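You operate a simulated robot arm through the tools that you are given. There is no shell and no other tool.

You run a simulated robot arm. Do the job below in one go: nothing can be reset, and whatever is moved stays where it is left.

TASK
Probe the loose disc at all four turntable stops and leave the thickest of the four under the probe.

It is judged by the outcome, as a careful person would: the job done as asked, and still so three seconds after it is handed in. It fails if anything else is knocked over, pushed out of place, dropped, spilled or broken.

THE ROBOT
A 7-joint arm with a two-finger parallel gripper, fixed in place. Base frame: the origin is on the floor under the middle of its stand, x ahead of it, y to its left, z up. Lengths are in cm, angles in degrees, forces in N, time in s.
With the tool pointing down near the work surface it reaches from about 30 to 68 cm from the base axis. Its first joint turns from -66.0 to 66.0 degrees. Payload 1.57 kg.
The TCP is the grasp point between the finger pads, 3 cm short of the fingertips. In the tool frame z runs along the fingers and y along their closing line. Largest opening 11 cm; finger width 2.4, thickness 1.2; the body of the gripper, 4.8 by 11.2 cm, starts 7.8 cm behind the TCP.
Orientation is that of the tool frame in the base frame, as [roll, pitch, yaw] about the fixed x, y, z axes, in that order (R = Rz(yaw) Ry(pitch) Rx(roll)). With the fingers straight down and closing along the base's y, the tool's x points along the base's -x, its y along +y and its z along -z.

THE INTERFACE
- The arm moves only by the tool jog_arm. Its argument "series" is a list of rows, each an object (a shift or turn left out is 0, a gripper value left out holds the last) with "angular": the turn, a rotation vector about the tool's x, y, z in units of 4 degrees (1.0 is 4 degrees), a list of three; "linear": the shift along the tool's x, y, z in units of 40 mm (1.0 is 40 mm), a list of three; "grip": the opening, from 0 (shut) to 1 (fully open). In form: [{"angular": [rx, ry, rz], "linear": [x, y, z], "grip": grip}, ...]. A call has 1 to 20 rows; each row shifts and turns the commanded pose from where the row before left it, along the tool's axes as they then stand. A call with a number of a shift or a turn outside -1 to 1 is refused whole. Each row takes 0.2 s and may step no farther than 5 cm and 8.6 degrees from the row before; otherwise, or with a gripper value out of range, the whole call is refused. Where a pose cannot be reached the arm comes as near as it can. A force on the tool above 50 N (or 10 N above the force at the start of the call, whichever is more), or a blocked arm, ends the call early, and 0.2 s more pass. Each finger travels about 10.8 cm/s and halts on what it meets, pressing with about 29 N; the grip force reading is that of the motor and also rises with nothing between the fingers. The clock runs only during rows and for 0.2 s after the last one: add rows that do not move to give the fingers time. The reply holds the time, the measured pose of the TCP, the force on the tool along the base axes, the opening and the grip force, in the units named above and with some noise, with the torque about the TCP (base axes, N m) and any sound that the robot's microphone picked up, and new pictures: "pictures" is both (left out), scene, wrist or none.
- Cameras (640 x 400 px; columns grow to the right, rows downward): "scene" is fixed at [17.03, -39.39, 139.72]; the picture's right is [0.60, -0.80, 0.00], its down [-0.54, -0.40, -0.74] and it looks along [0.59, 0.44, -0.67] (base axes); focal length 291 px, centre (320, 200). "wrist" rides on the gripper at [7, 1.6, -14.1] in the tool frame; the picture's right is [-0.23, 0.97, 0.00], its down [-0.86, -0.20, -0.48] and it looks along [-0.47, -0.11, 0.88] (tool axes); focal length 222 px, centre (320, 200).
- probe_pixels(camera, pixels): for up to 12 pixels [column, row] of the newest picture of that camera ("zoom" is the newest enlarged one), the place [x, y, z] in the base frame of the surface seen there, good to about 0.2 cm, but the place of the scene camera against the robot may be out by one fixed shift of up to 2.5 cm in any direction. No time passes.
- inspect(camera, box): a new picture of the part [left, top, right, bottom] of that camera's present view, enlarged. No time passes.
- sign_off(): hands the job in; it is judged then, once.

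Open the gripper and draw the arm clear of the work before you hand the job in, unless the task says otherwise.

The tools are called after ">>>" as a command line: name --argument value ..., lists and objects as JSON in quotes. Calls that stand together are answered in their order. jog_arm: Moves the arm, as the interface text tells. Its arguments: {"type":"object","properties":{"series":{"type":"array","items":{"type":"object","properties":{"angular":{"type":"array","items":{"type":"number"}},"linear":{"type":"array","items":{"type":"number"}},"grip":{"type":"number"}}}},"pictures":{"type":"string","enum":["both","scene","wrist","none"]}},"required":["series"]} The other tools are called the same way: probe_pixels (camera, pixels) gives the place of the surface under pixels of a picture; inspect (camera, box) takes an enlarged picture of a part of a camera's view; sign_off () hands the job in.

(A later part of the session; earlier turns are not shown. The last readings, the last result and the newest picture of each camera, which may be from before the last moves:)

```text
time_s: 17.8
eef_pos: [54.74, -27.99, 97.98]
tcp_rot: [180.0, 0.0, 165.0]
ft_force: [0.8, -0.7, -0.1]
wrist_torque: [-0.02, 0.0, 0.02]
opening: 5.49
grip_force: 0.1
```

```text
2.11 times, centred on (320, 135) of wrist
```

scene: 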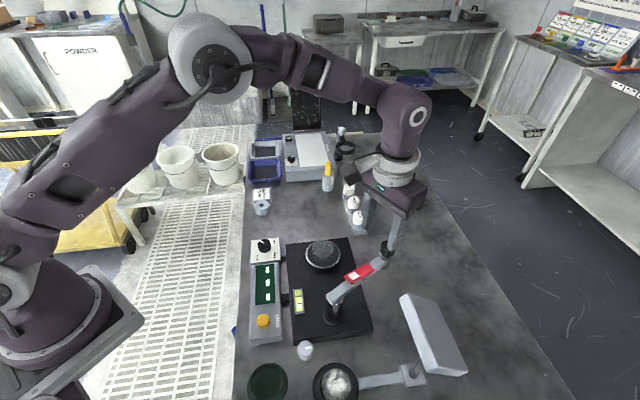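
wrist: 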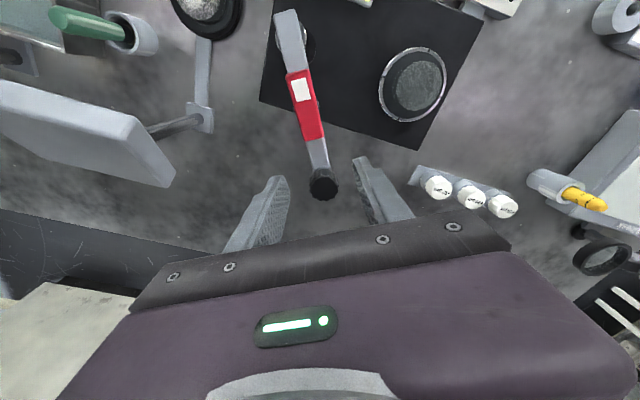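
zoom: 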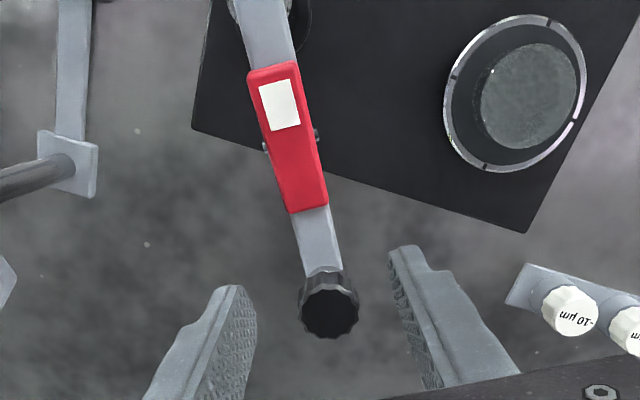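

Aligned over the bar between rocker and knob. I lower with the fingers either side of the bar (tips to z≈84.2) and narrow to a loose straddle.

>>> jog_arm --series '[{"linear": [0, -0.035, 0.7]}, {"linear": [0, 0, 0.7]}, {"linear": [0, 0, 0.6]}, {"linear": [0, 0, 0.4]}, {"linear": [0, 0, 0.28]}, {"linear": [0, 0, 0]}]' --pictures "both"

>>> inspect --camera "scene" --box '[340, 225, 420, 300]'

```text
time_s: 19.2
eef_pos: [54.68, -28.14, 87.41]
tcp_rot: [-179.9, 0.0, 164.9]
ft_force: [0.6, -0.4, -0.8]
wrist_torque: [-0.02, -0.03, 0.02]
opening: 5.49
grip_force: 0.1
```

scene: 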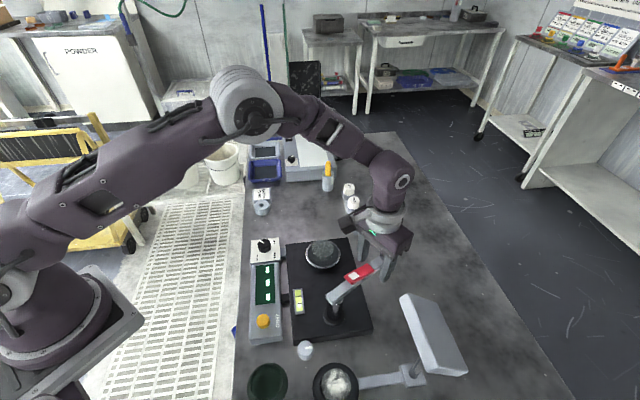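
wrist: 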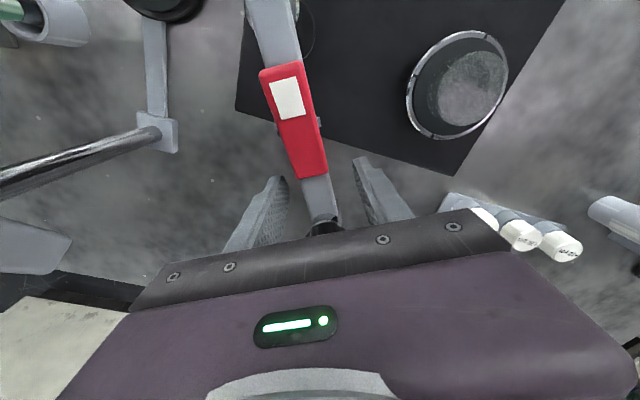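

```text
5.33 times, centred on (380, 262) of scene
```

zoom: 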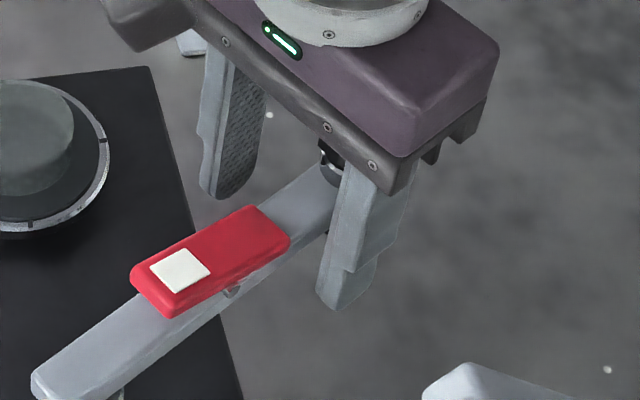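

The fingers straddle the bar as planned. I narrow the opening to about 3.5 cm (bar is ~2 cm wide).

>>> jog_arm --series '[{"grip": 0.42}, {"grip": 0.33}, {"grip": 0.33}]' --pictures "wrist"

>>> inspect --camera "wrist" --box '[240, 130, 400, 240]'

```text
time_s: 20.0
eef_pos: [54.69, -28.11, 87.3]
tcp_rot: [180.0, 0.0, 164.9]
ft_force: [0.1, 0.0, -0.3]
wrist_torque: [-0.04, 0.02, 0.04]
opening: 3.65
grip_force: 0.1
```

wrist: 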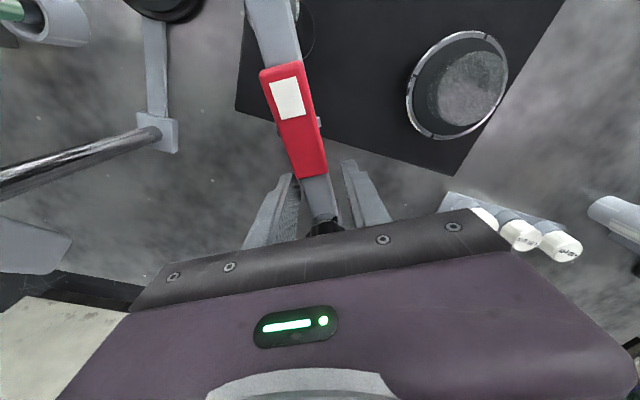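

```text
3.64 times, centred on (320, 185) of wrist
```

zoom: 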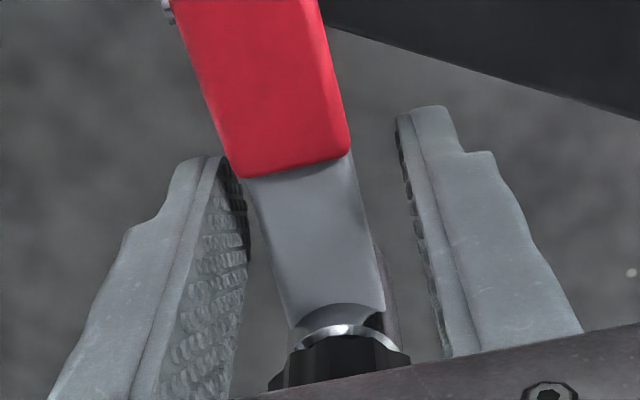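

Loose straddle confirmed. I swing the arm toward the turntable along an arc about the post, first 20°, checking forces.

>>> jog_arm --series '[{"linear": [0.007, 0.197, 0], "angular": [0, 0, -1]}, {"linear": [0.007, 0.197, 0], "angular": [0, 0, -1]}, {"linear": [0.007, 0.197, 0], "angular": [0, 0, -1]}, {"linear": [0.007, 0.197, 0], "angular": [0, 0, -1]}, {"linear": [0.007, 0.197, 0], "angular": [0, 0, -1]}, {"linear": [0, 0, 0]}]' --pictures "both"

>>> inspect --camera "wrist" --box '[240, 110, 400, 240]'

```text
time_s: 21.4
eef_pos: [55.01, -24.23, 87.36]
tcp_rot: [179.9, 0.0, -175.2]
ft_force: [-0.6, 0.0, -0.2]
wrist_torque: [-0.04, 0.02, -0.02]
opening: 3.66
grip_force: 0.0
```

scene: 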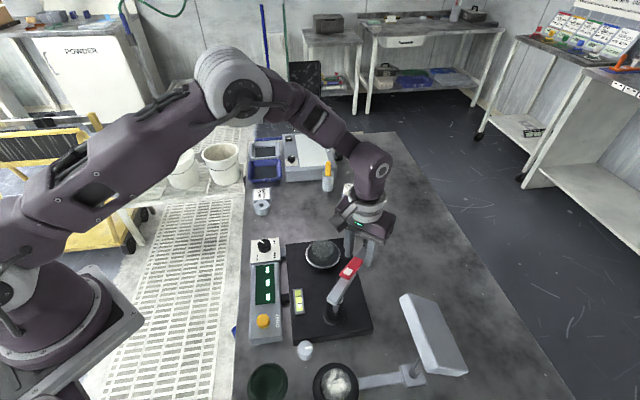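
wrist: 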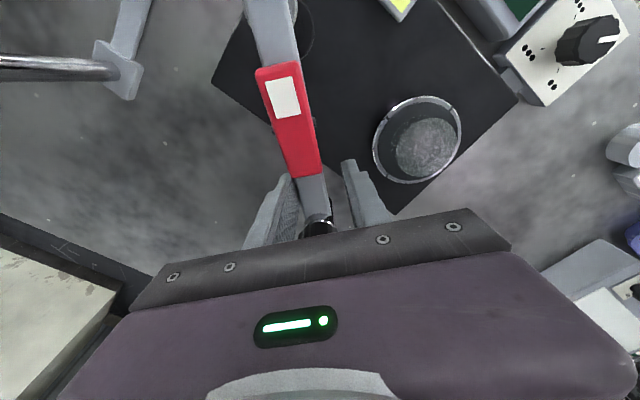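

```text
3.08 times, centred on (320, 175) of wrist
```

zoom: 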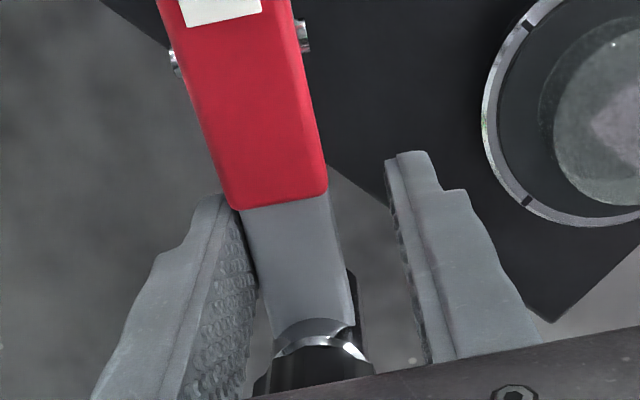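

The bar follows freely (force ≈ 0). I continue another 32° along the arc.

>>> jog_arm --series '[{"linear": [0.005, 0.197, 0], "angular": [0, 0, -1]}, {"linear": [0.005, 0.197, 0], "angular": [0, 0, -1]}, {"linear": [0.005, 0.197, 0], "angular": [0, 0, -1]}, {"linear": [0.005, 0.197, 0], "angular": [0, 0, -1]}, {"linear": [0.005, 0.197, 0], "angular": [0, 0, -1]}, {"linear": [0.005, 0.197, 0], "angular": [0, 0, -1]}, {"linear": [0.005, 0.197, 0], "angular": [0, 0, -1]}, {"linear": [0.005, 0.197, 0], "angular": [0, 0, -1]}, {"linear": [0, 0, 0]}]' --pictures "both"

>>> inspect --camera "scene" --box '[290, 215, 390, 310]'

>>> inspect --camera "wrist" --box '[240, 90, 420, 240]'

```text
time_s: 23.4
eef_pos: [52.8, -18.43, 87.34]
tcp_rot: [179.9, 0.0, -143.2]
ft_force: [-2.2, 0.6, 0.2]
wrist_torque: [0.05, 0.03, 0.03]
opening: 3.75
grip_force: 0.8
```

scene: 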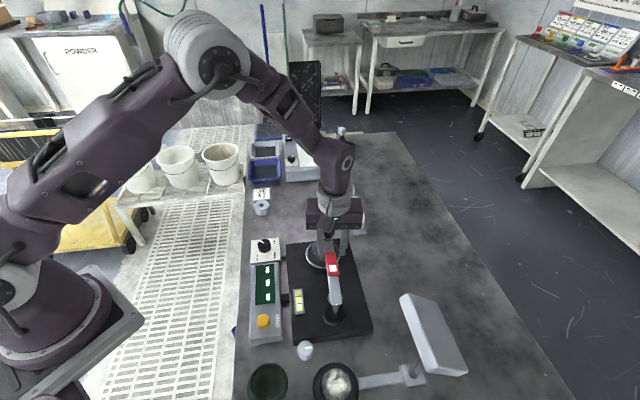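
wrist: 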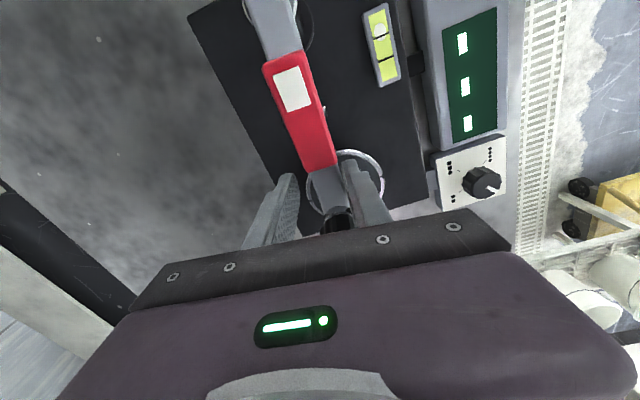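

```text
4.21 times, centred on (340, 262) of scene
```

zoom: 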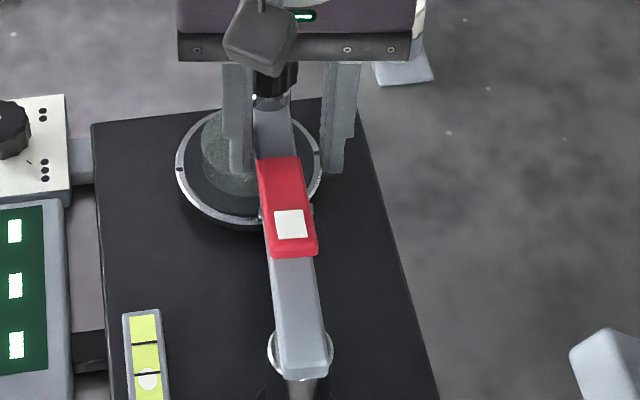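

```text
2.67 times, centred on (330, 165) of wrist
```

zoom: 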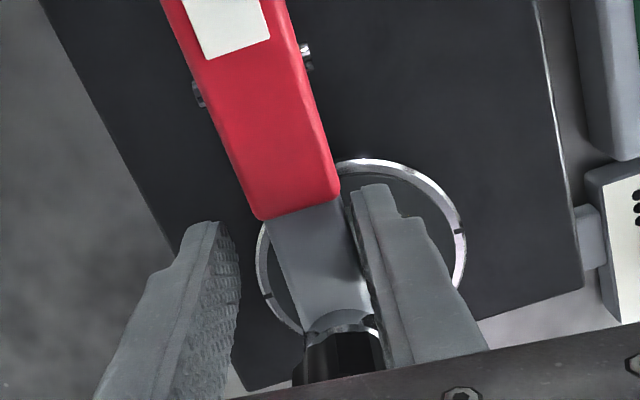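

The bar has drifted ahead against the leading finger (about 41°), as if pulled into a stop. I continue 8° more and look.

>>> jog_arm --series '[{"linear": [0.005, 0.197, 0], "angular": [0, 0, -1]}, {"linear": [0.005, 0.197, 0], "angular": [0, 0, -1]}, {"linear": [0, 0, 0]}, {"linear": [0, 0, 0]}]' --pictures "both"

>>> inspect --camera "wrist" --box '[240, 90, 420, 240]'

>>> inspect --camera "scene" --box '[290, 215, 390, 310]'

```text
time_s: 24.4
eef_pos: [51.88, -17.16, 87.39]
tcp_rot: [179.9, 0.0, -135.2]
ft_force: [0.9, 0.3, 0.1]
wrist_torque: [-0.03, -0.01, 0.01]
opening: 3.63
grip_force: 0.1
```

scene: 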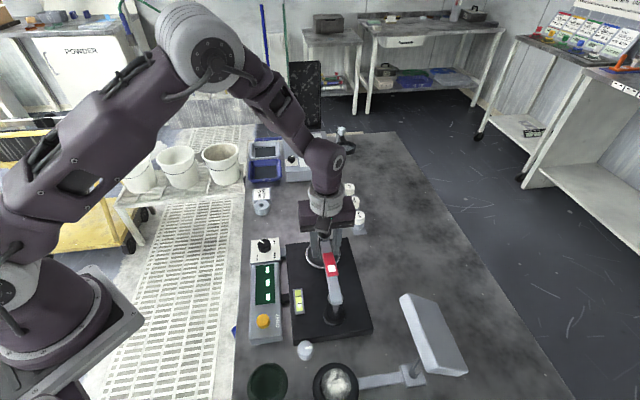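
wrist: 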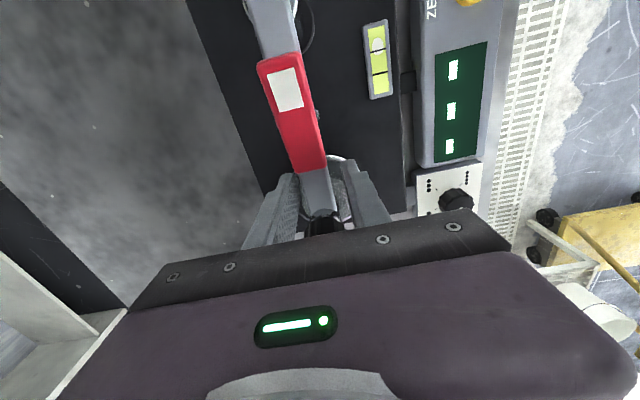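

```text
2.67 times, centred on (330, 165) of wrist
```

zoom: 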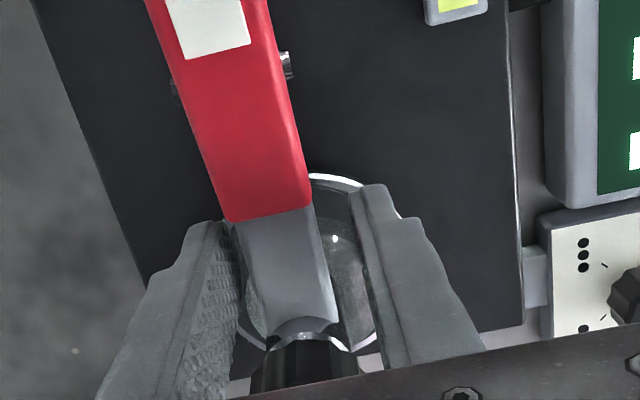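

```text
4.21 times, centred on (340, 262) of scene
```

zoom: 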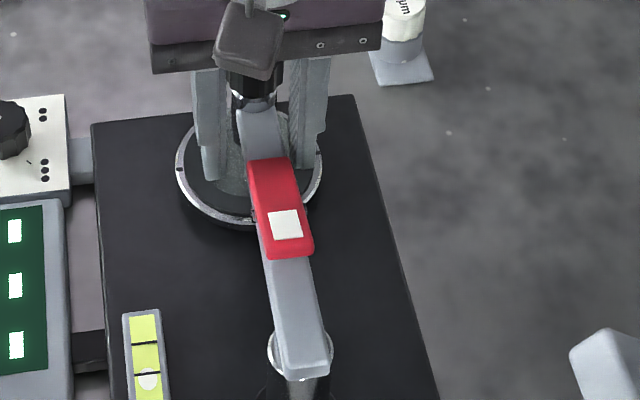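

The bar now sits between the fingers without touching, near 44° – it seems to have settled into a stop over the disc. I open slightly and lift straight up to see.

>>> jog_arm --series '[{"grip": 0.48}, {"linear": [0, 0, -0.3]}, {"linear": [0, 0, -0.7]}, {"linear": [0, 0, -0.9]}, {"linear": [0, 0, -0.9]}, {"linear": [0, 0, 0]}]' --pictures "both"

>>> inspect --camera "wrist" --box '[240, 40, 420, 240]'

>>> inspect --camera "scene" --box '[240, 225, 390, 340]'

```text
time_s: 25.8
eef_pos: [51.88, -17.18, 98.59]
tcp_rot: [-180.0, 0.0, -135.1]
ft_force: [-0.4, 0.7, -1.1]
wrist_torque: [0.01, 0.03, 0.0]
opening: 5.29
grip_force: 0.0
```

scene: 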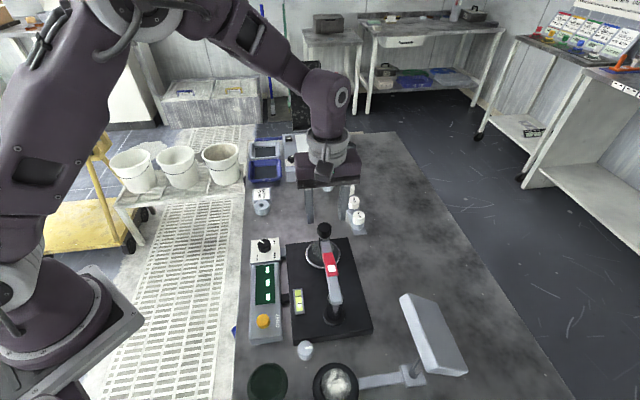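
wrist: 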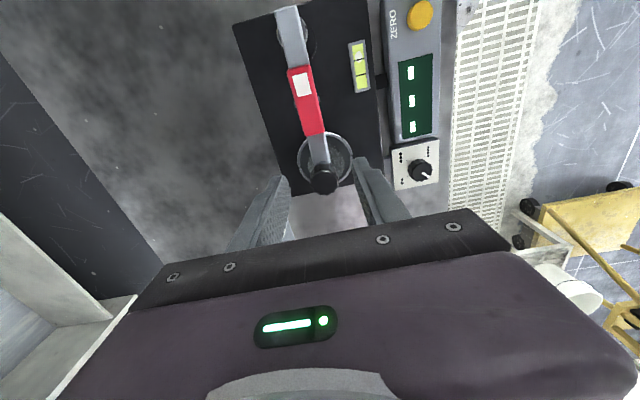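

```text
2.00 times, centred on (330, 140) of wrist
```

zoom: 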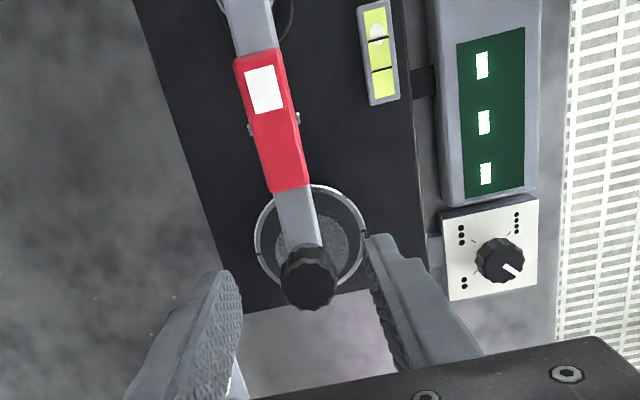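

```text
3.48 times, centred on (315, 282) of scene
```

zoom: 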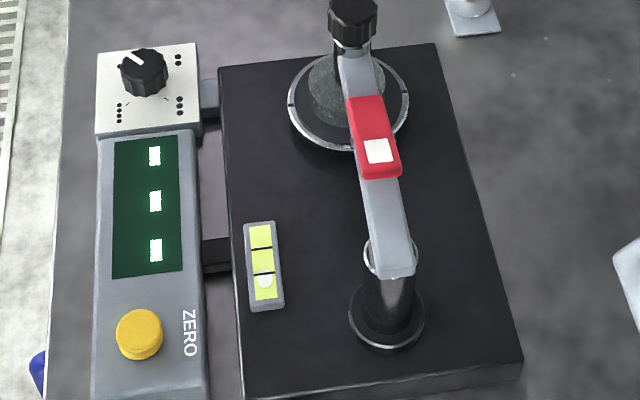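

The arm has stopped with the probe over the disc. I probe points on the bar, rocker and knob in this pose for pressing the rocker.

>>> probe_pixels --camera "wrist" --pixels '[[302, 84], [297, 73], [309, 94], [303, 100], [307, 115], [312, 128], [290, 72], [303, 70], [313, 152], [324, 152], [324, 179], [290, 30]]'

>>> inspect --camera "wrist" --box '[280, 55, 340, 145]'

>>> inspect --camera "scene" --box '[310, 215, 350, 310]'

```text
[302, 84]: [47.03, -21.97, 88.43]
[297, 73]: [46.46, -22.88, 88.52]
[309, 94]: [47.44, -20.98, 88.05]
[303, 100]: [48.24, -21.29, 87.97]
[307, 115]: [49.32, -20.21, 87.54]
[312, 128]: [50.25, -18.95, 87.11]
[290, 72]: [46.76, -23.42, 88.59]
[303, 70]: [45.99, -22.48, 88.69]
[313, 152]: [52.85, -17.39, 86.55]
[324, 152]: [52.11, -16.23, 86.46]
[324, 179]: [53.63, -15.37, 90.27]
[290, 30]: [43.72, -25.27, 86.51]
```

```text
4.44 times, centred on (310, 100) of wrist
```

zoom: 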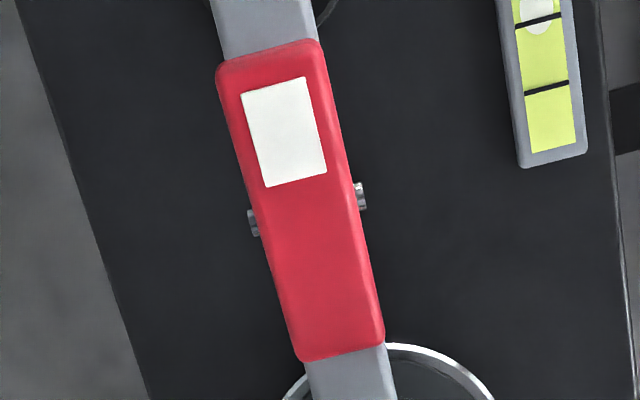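

```text
4.21 times, centred on (330, 262) of scene
```

zoom: 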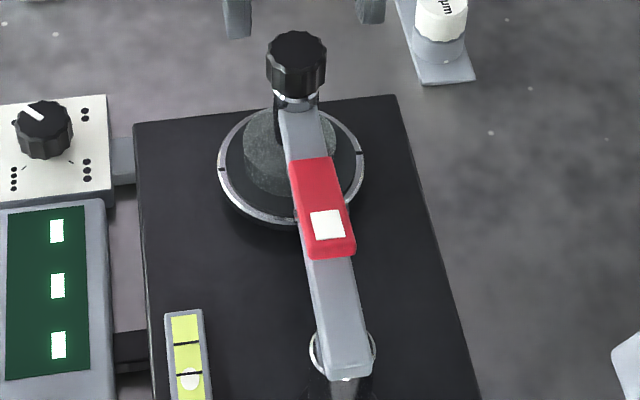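

The rocker's white end (z≈88.5, near (46.9,-22.1)) is up; its far end is down. I close the fingers, move above the white end and come down to just above it.

>>> jog_arm --series '[{"grip": 0.2}, {"linear": [0.6, 0, 0], "grip": 0}, {"linear": [0.6, 0, 0]}, {"linear": [0.595, 0, 0]}, {"linear": [0, 0, 0.7]}, {"linear": [0, 0, 0.6]}, {"linear": [0, 0, 0.2]}, {"linear": [0, 0, 0]}]' --pictures "both"

>>> inspect --camera "wrist" --box '[240, 110, 400, 240]'

>>> inspect --camera "scene" --box '[290, 225, 370, 320]'

```text
time_s: 27.6
eef_pos: [46.78, -22.18, 92.66]
tcp_rot: [-179.9, 0.0, -135.1]
ft_force: [-0.7, 0.1, 0.6]
wrist_torque: [-0.03, -0.02, -0.04]
opening: 0.0
grip_force: 21.3
```

scene: 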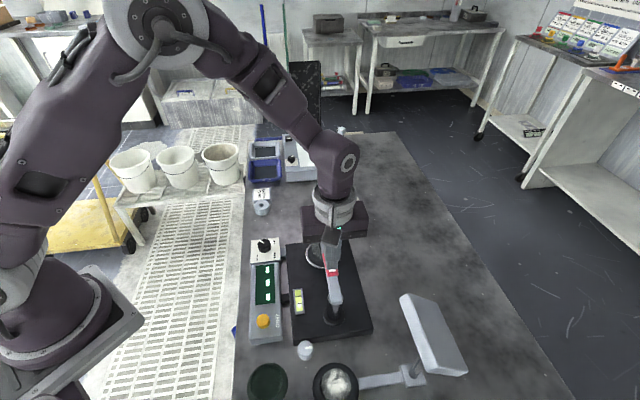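
wrist: 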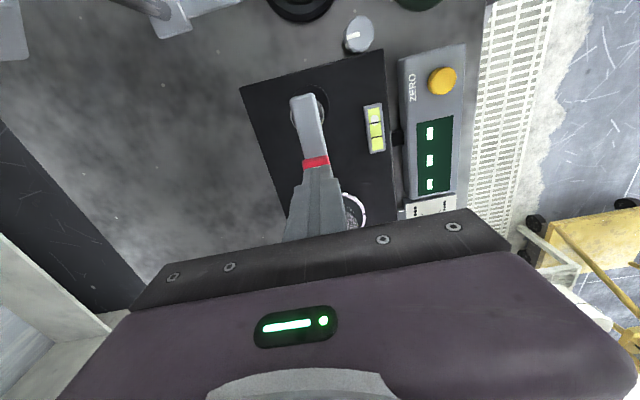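

```text
3.08 times, centred on (320, 175) of wrist
```

zoom: 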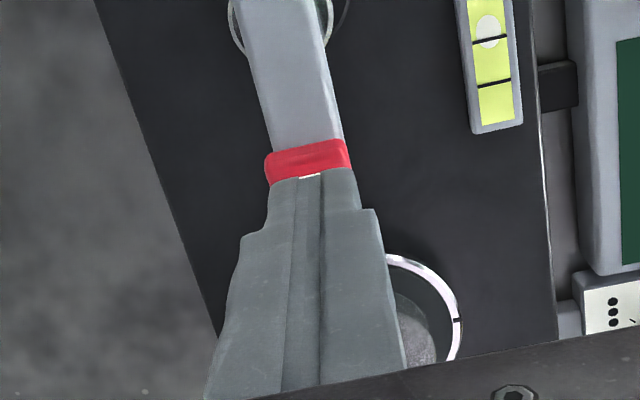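

```text
4.21 times, centred on (330, 272) of scene
```

zoom: 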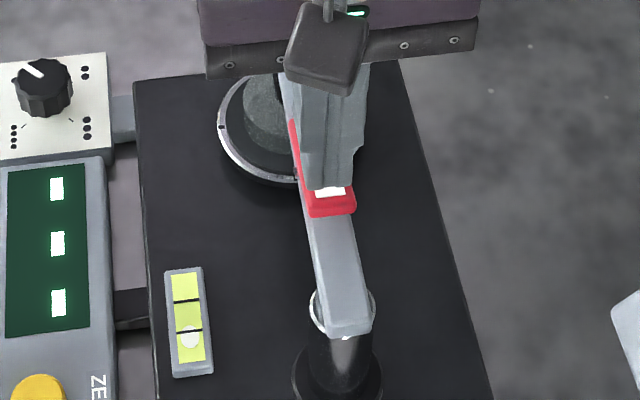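

Fingertips are over the white pad, about 1 cm above. I press down gently in small steps.

>>> jog_arm --series '[{"linear": [0, 0, 0.2]}, {"linear": [0, 0, 0.06]}, {"linear": [0, 0, 0.06]}, {"linear": [0, 0, 0]}]' --pictures "none"

>>> inspect --camera "scene" --box '[290, 225, 370, 320]'

```text
time_s: 28.6
eef_pos: [46.69, -22.17, 91.37]
tcp_rot: [180.0, 0.1, -135.1]
ft_force: [0.8, -0.5, 1.5]
wrist_torque: [-0.01, 0.04, 0.01]
opening: 0.0
grip_force: 21.2
```

```text
4.21 times, centred on (330, 272) of scene
```

zoom: 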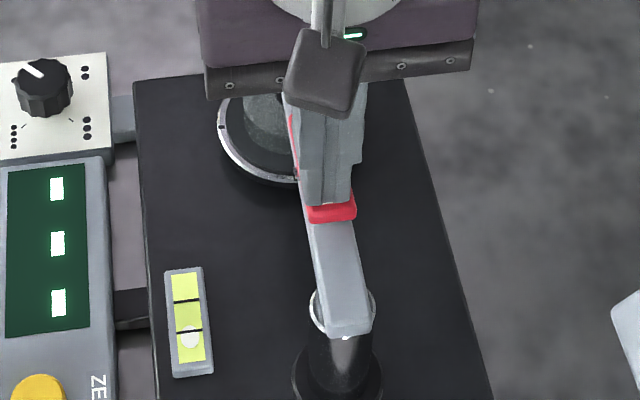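

Tip is about at the pad (small force). I press further in 1.5–2 mm steps.

>>> jog_arm --series '[{"linear": [0, 0, 0.05]}, {"linear": [0, 0, 0.05]}, {"linear": [0, 0, 0.05]}, {"linear": [0, 0, 0]}]' --pictures "scene"

>>> inspect --camera "scene" --box '[240, 225, 370, 330]'

```text
time_s: 29.6
eef_pos: [46.87, -22.16, 90.81]
tcp_rot: [-179.9, 0.1, -135.1]
ft_force: [0.4, -0.1, 0.3]
wrist_torque: [0.0, 0.0, 0.0]
opening: 0.0
grip_force: 21.1
```

scene: 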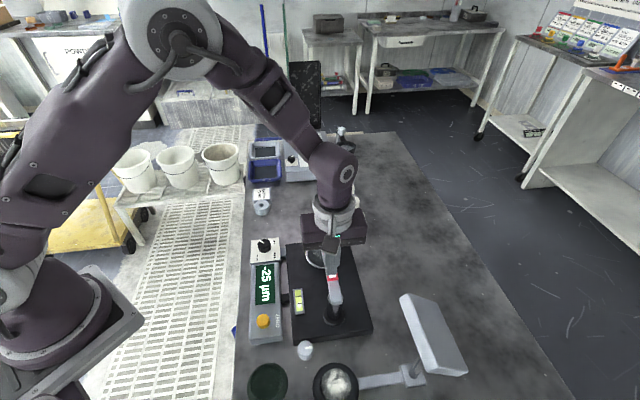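

```text
3.81 times, centred on (305, 278) of scene
```

zoom: 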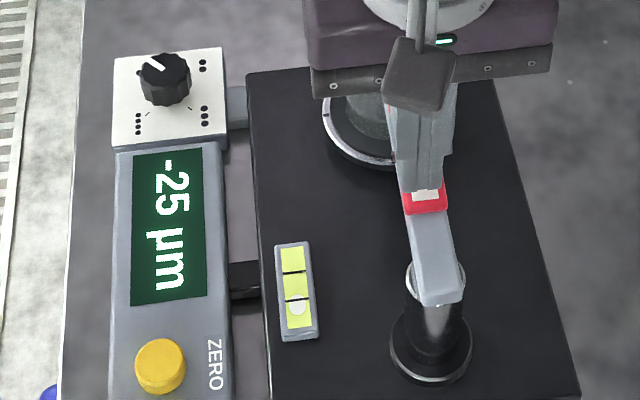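

The display now reads "-25 µm" at stop 1, and the force dropped to zero, so the rocker flipped and the probe is down. I raise the fingers a little and confirm the reading holds.

>>> jog_arm --series '[{"linear": [0, 0, -0.5]}, {"linear": [0, 0, -0.5]}, {"linear": [0, 0, 0]}, {"linear": [0, 0, 0]}]' --pictures "both"

>>> inspect --camera "scene" --box '[240, 230, 370, 330]'

>>> inspect --camera "wrist" --box '[240, 90, 460, 240]'

```text
time_s: 30.6
eef_pos: [46.74, -22.24, 94.78]
tcp_rot: [-180.0, -0.1, -135.2]
ft_force: [0.3, -0.6, 0.2]
wrist_torque: [0.03, 0.01, -0.01]
opening: 0.0
grip_force: 20.9
```

scene: 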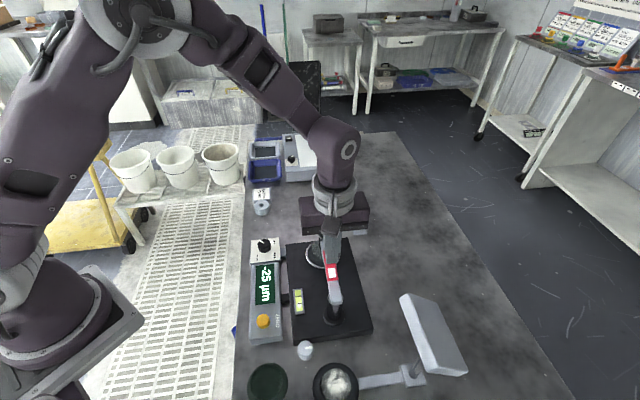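
wrist: 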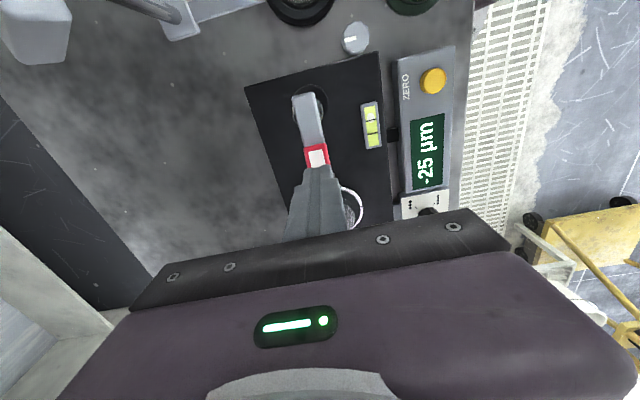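

```text
4.00 times, centred on (305, 280) of scene
```

zoom: 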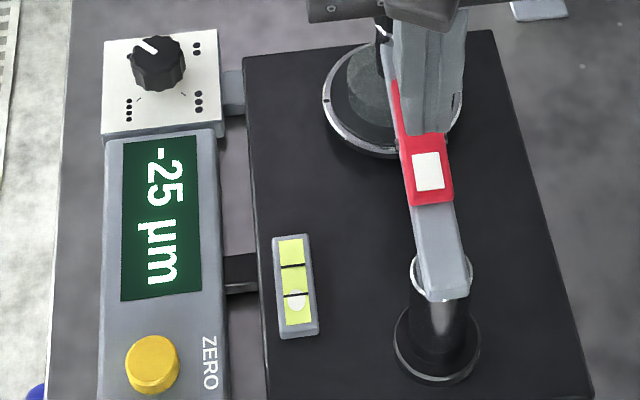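

```text
2.67 times, centred on (350, 165) of wrist
```

zoom: 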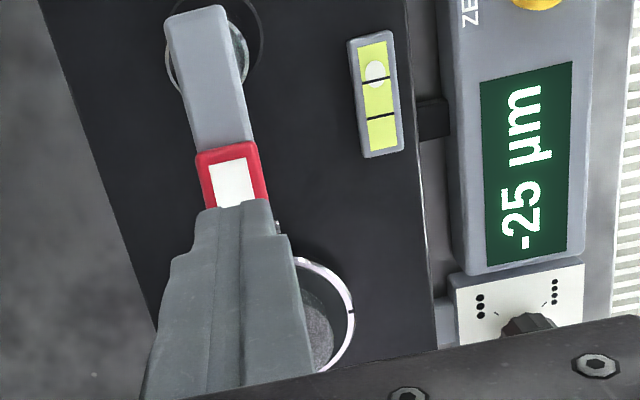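

Reading holds at -25 µm for stop 1. Before indexing I lift the probe by pressing the other end of the rocker: move 4.5 cm along the bar and press down.

>>> jog_arm --series '[{"linear": [-0.57, 0, 0]}, {"linear": [-0.57, 0, 0]}, {"linear": [0, 0, 0.4]}, {"linear": [0, 0, 0.3]}, {"linear": [0, 0, 0]}]' --pictures "both"

>>> inspect --camera "wrist" --box '[240, 90, 460, 240]'

>>> inspect --camera "scene" --box '[290, 225, 370, 320]'

```text
time_s: 31.8
eef_pos: [49.97, -18.96, 91.89]
tcp_rot: [180.0, -0.1, -135.1]
ft_force: [-0.2, 0.3, -0.7]
wrist_torque: [0.02, -0.02, 0.0]
opening: 0.01
grip_force: 21.2
```

scene: 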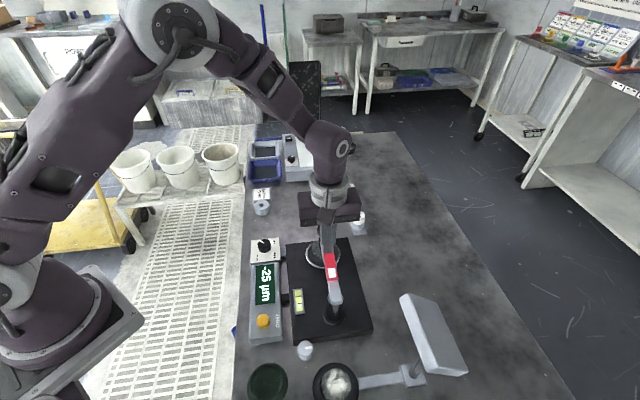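
wrist: 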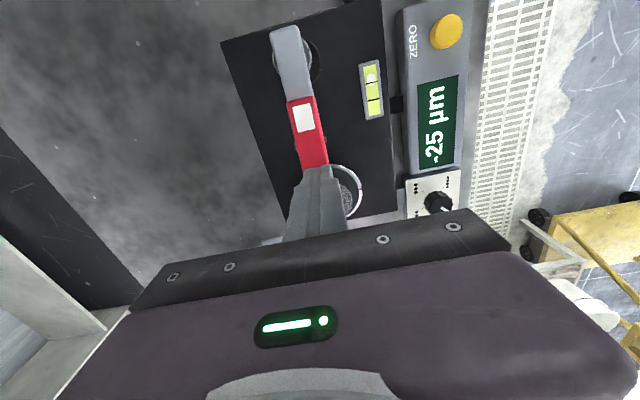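

```text
2.67 times, centred on (350, 165) of wrist
```

zoom: 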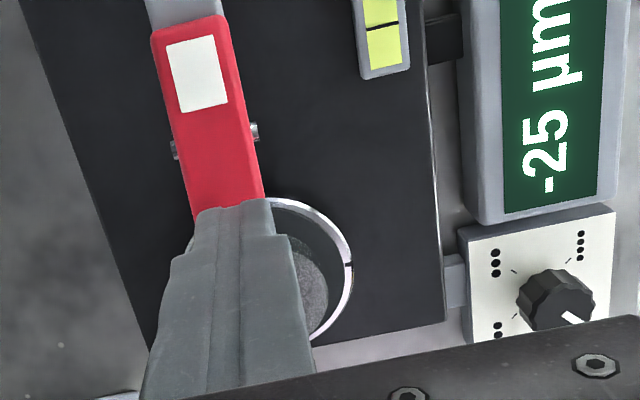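

```text
4.21 times, centred on (330, 272) of scene
```

zoom: 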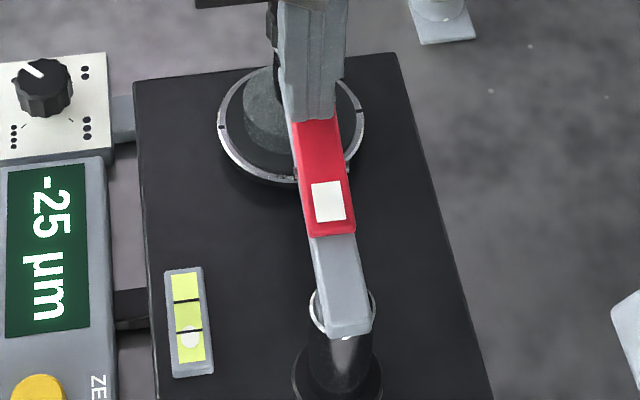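

The fingertips are over the far end of the rocker. I press down in small steps to flip it back.

>>> jog_arm --series '[{"linear": [0, 0, 0.06]}, {"linear": [0, 0, 0.05]}, {"linear": [0, 0, 0.05]}, {"linear": [0, 0, 0.05]}, {"linear": [0, 0, 0.05]}, {"linear": [0, 0, 0]}]' --pictures "scene"

>>> inspect --camera "scene" --box '[240, 230, 370, 330]'

```text
time_s: 33.2
eef_pos: [49.91, -19.08, 90.81]
tcp_rot: [180.0, 0.0, -135.0]
ft_force: [-0.2, 0.3, -0.2]
wrist_torque: [-0.01, -0.01, 0.03]
opening: 0.0
grip_force: 21.3
```

scene: 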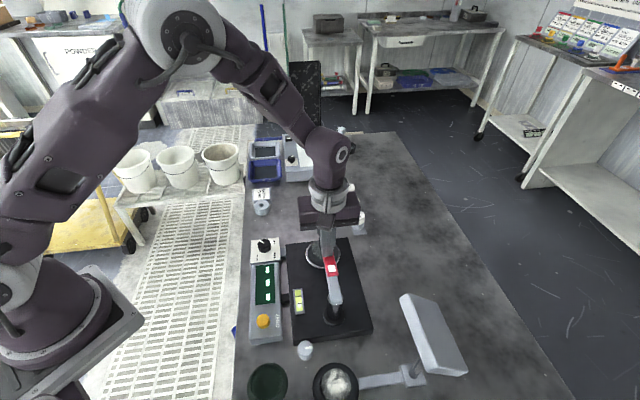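

```text
4.00 times, centred on (305, 280) of scene
```

zoom: 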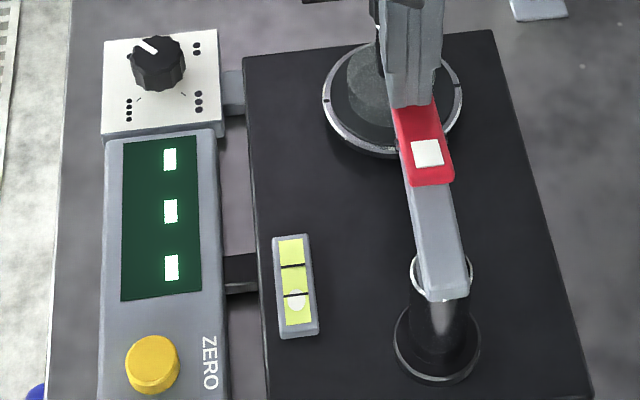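

The display shows dashes again: the probe is lifted. Next I go to the index knob: raise and move above it at (48.4,0.3).

>>> jog_arm --series '[{"linear": [0, 0, -0.8]}, {"linear": [0, 0, -0.8]}, {"linear": [-0.632, 0.74, 0], "grip": 0.3}, {"linear": [-0.632, 0.74, 0], "grip": 0.55}, {"linear": [-0.632, 0.74, 0]}, {"linear": [-0.632, 0.74, 0]}, {"linear": [-0.632, 0.74, 0]}, {"linear": [0, 0, 0]}]' --pictures "both"

>>> inspect --camera "wrist" --box '[260, 90, 420, 230]'

```text
time_s: 35.0
eef_pos: [48.52, 0.54, 97.2]
tcp_rot: [180.0, 0.0, -135.1]
ft_force: [0.5, -0.6, 0.0]
wrist_torque: [0.0, 0.01, -0.04]
opening: 6.07
grip_force: 0.0
```

scene: 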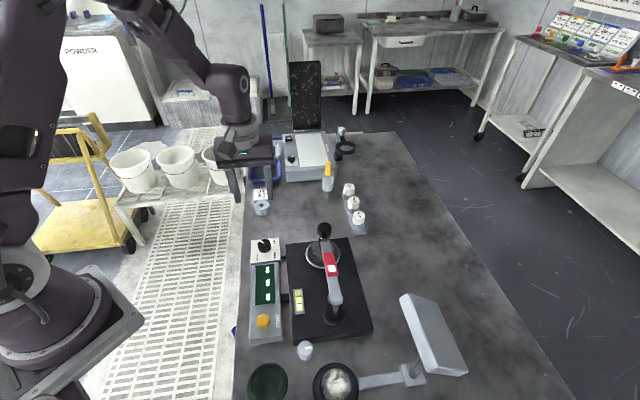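
wrist: 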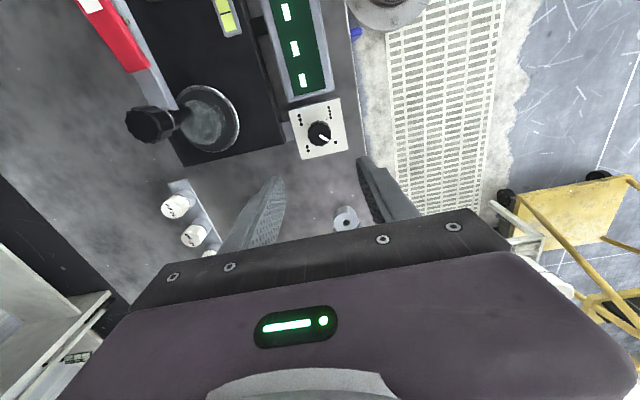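

```text
2.86 times, centred on (340, 160) of wrist
```

zoom: 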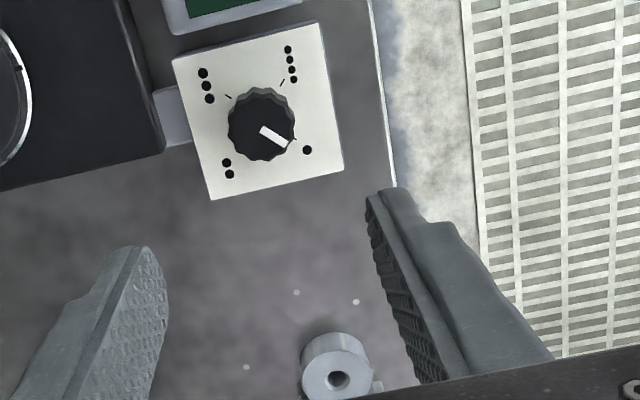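

Knob centre works out at (48.43,0.37), top z≈78.8. I descend around it with a 5.2 cm opening, stopping above the plate (z 76).

>>> jog_arm --series '[{"linear": [0.046, -0.014, 0.8], "grip": 0.475}, {"linear": [0, 0, 1]}, {"linear": [0, 0, 1]}, {"linear": [0, 0, 0.8]}, {"linear": [0, 0, 0.5]}, {"linear": [0, 0, 0.3]}, {"linear": [0, 0, 0]}]' --pictures "both"

>>> inspect --camera "wrist" --box '[240, 100, 400, 230]'

>>> inspect --camera "scene" --box '[235, 215, 315, 285]'

```text
time_s: 36.6
eef_pos: [48.4, 0.17, 79.66]
tcp_rot: [180.0, 0.1, -135.1]
ft_force: [0.4, 0.3, -0.6]
wrist_torque: [0.04, 0.0, -0.03]
opening: 5.23
grip_force: 0.0
```

scene: 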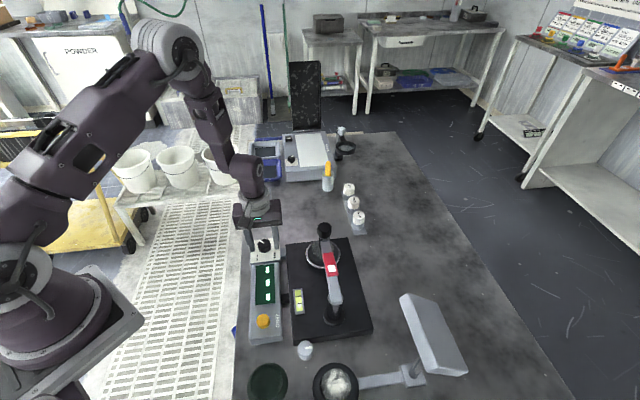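
wrist: 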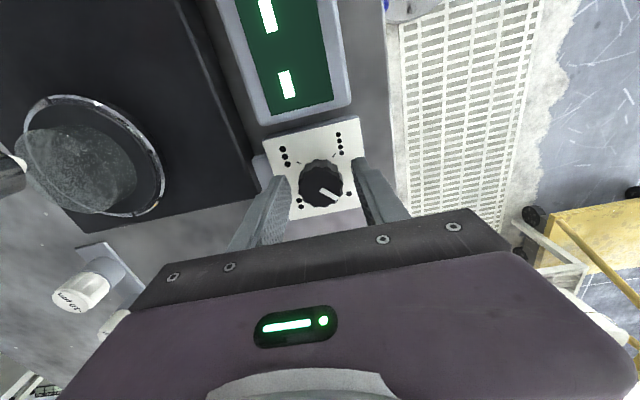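

```text
3.08 times, centred on (320, 165) of wrist
```

zoom: 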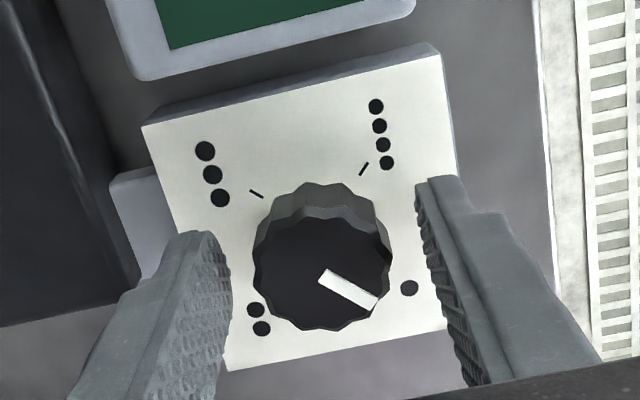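

```text
5.71 times, centred on (275, 250) of scene
```

zoom: 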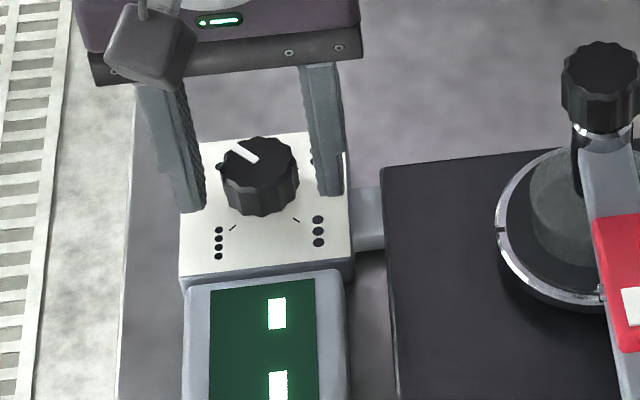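

The knob is centred between the fingers. I close on it.

>>> jog_arm --series '[{"grip": 0.38}, {"grip": 0.3}, {"grip": 0.25}, {"grip": 0.25}]' --pictures "wrist"

```text
time_s: 37.6
eef_pos: [48.43, 0.3, 79.7]
tcp_rot: [180.0, 0.0, -135.0]
ft_force: [-2.7, 2.2, -1.3]
wrist_torque: [-0.25, -0.35, 0.03]
opening: 3.35
grip_force: 41.2
```

wrist: 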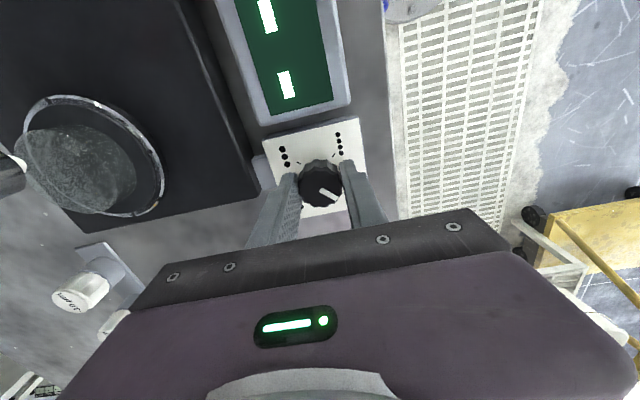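

Gripped at 3.35 cm. I turn clockwise (toward the two-dot mark), first ~44°.

>>> jog_arm --series '[{"angular": [0, 0, 1]}, {"angular": [0, 0, 1]}, {"angular": [0, 0, 1]}, {"angular": [0, 0, 1]}, {"angular": [0, 0, 1]}, {"angular": [0, 0, 1]}, {"angular": [0, 0, 1]}, {"angular": [0, 0, 1]}, {"angular": [0, 0, 1]}, {"angular": [0, 0, 1]}, {"angular": [0, 0, 1]}, {"linear": [0, 0, 0]}]' --pictures "both"

>>> inspect --camera "scene" --box '[235, 215, 365, 315]'

```text
time_s: 40.2
eef_pos: [48.33, 0.39, 79.51]
tcp_rot: [180.0, -0.1, -179.1]
ft_force: [-12.7, 17.8, 7.8]
wrist_torque: [0.04, 0.77, 0.0]
opening: 3.34
grip_force: 41.3
```

scene: 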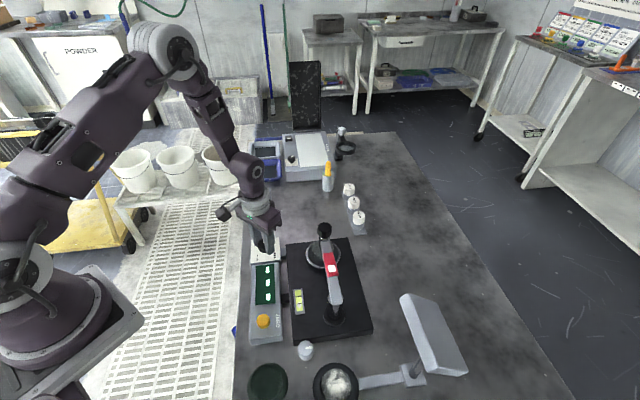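
wrist: 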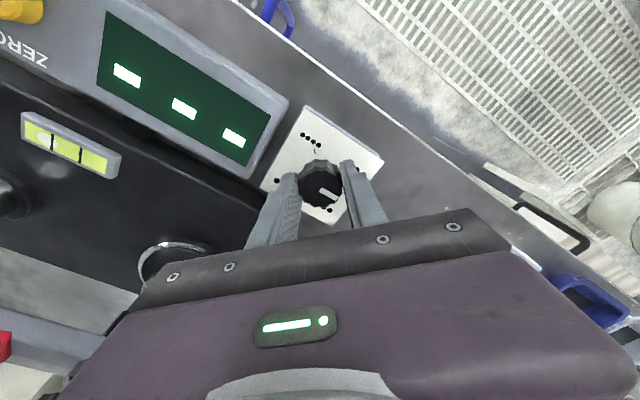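

```text
4.00 times, centred on (300, 265) of scene
```

zoom: 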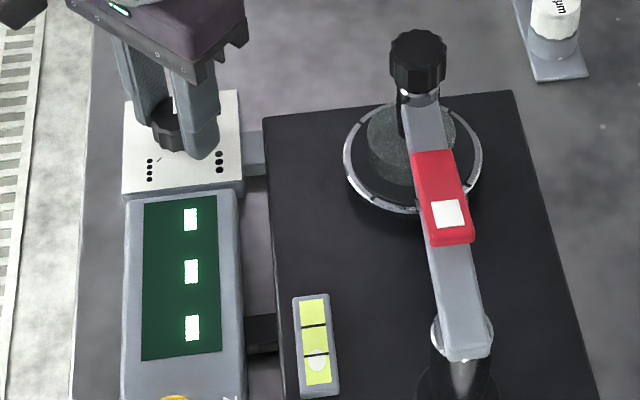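

The knob is turning with the gripper, but there is a side load of (-12.7,17.8) N. I shift about 1 mm in that direction to relieve it before continuing.

>>> jog_arm --series '[{"linear": [0.015, 0.02, -0.005]}, {"linear": [0, 0, 0]}]' --pictures "none"

```text
time_s: 40.8
eef_pos: [48.31, 0.35, 79.68]
tcp_rot: [-180.0, 0.0, -179.2]
ft_force: [-8.2, 9.3, -8.4]
wrist_torque: [0.7, 0.28, 0.02]
opening: 3.35
grip_force: 40.7
```

Load is dropping. I add a little more relief and continue turning in shorter batches.

>>> jog_arm --series '[{"linear": [0.015, 0.018, 0.002]}, {"angular": [0, 0, 1]}, {"angular": [0, 0, 1]}, {"angular": [0, 0, 1]}, {"angular": [0, 0, 1]}, {"linear": [0, 0, 0]}]' --pictures "none"

```text
time_s: 42.2
eef_pos: [48.34, 0.44, 79.63]
tcp_rot: [180.0, 0.0, 164.8]
ft_force: [1.9, -4.3, -32.1]
wrist_torque: [0.24, -0.62, 0.0]
opening: 3.36
grip_force: 41.1
```

Side load is gone, but there's a -32 N vertical pull; I lower slightly to relieve it and look at the knob.

>>> jog_arm --series '[{"linear": [0, 0, 0.012]}, {"linear": [0, 0, 0]}]' --pictures "both"

>>> inspect --camera "wrist" --box '[240, 100, 400, 230]'

```text
time_s: 42.8
eef_pos: [48.37, 0.35, 79.57]
tcp_rot: [179.9, 0.1, 164.8]
ft_force: [2.7, -7.5, -8.1]
wrist_torque: [0.52, 0.78, -0.02]
opening: 3.37
grip_force: 40.6
```

scene: 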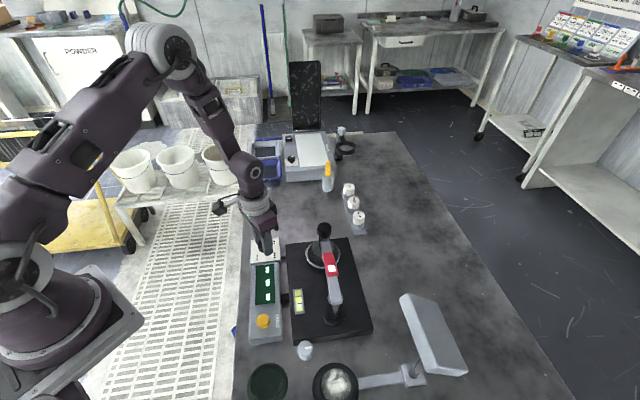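
wrist: 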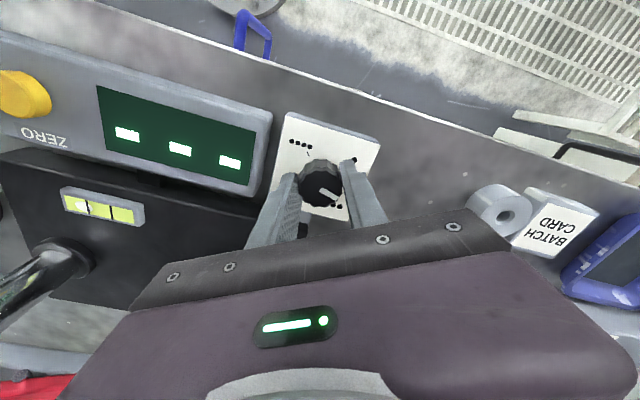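

```text
3.08 times, centred on (320, 165) of wrist
```

zoom: 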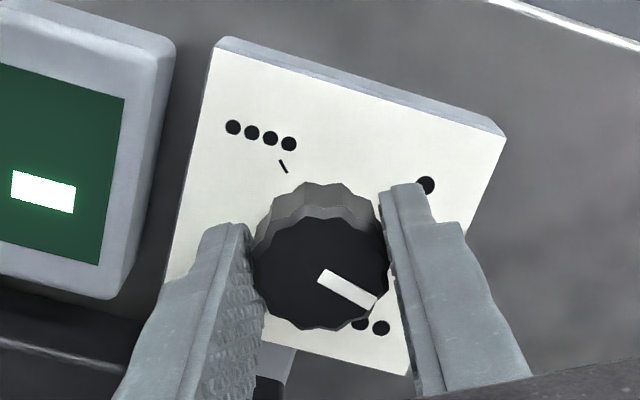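

60° done; pointer nears the two dots. I continue 16°, check, then finish.

>>> jog_arm --series '[{"linear": [0, -0.008, 0.003], "angular": [0, 0, 1]}, {"linear": [0, -0.008, 0], "angular": [0, 0, 1]}, {"angular": [0, 0, 1]}, {"angular": [0, 0, 1]}, {"linear": [0, 0, 0]}]' --pictures "none"

```text
time_s: 44.0
eef_pos: [48.32, 0.35, 79.58]
tcp_rot: [179.8, 0.1, 148.9]
ft_force: [6.4, 2.5, 10.8]
wrist_torque: [-0.2, 0.38, 0.01]
opening: 3.37
grip_force: 41.1
```

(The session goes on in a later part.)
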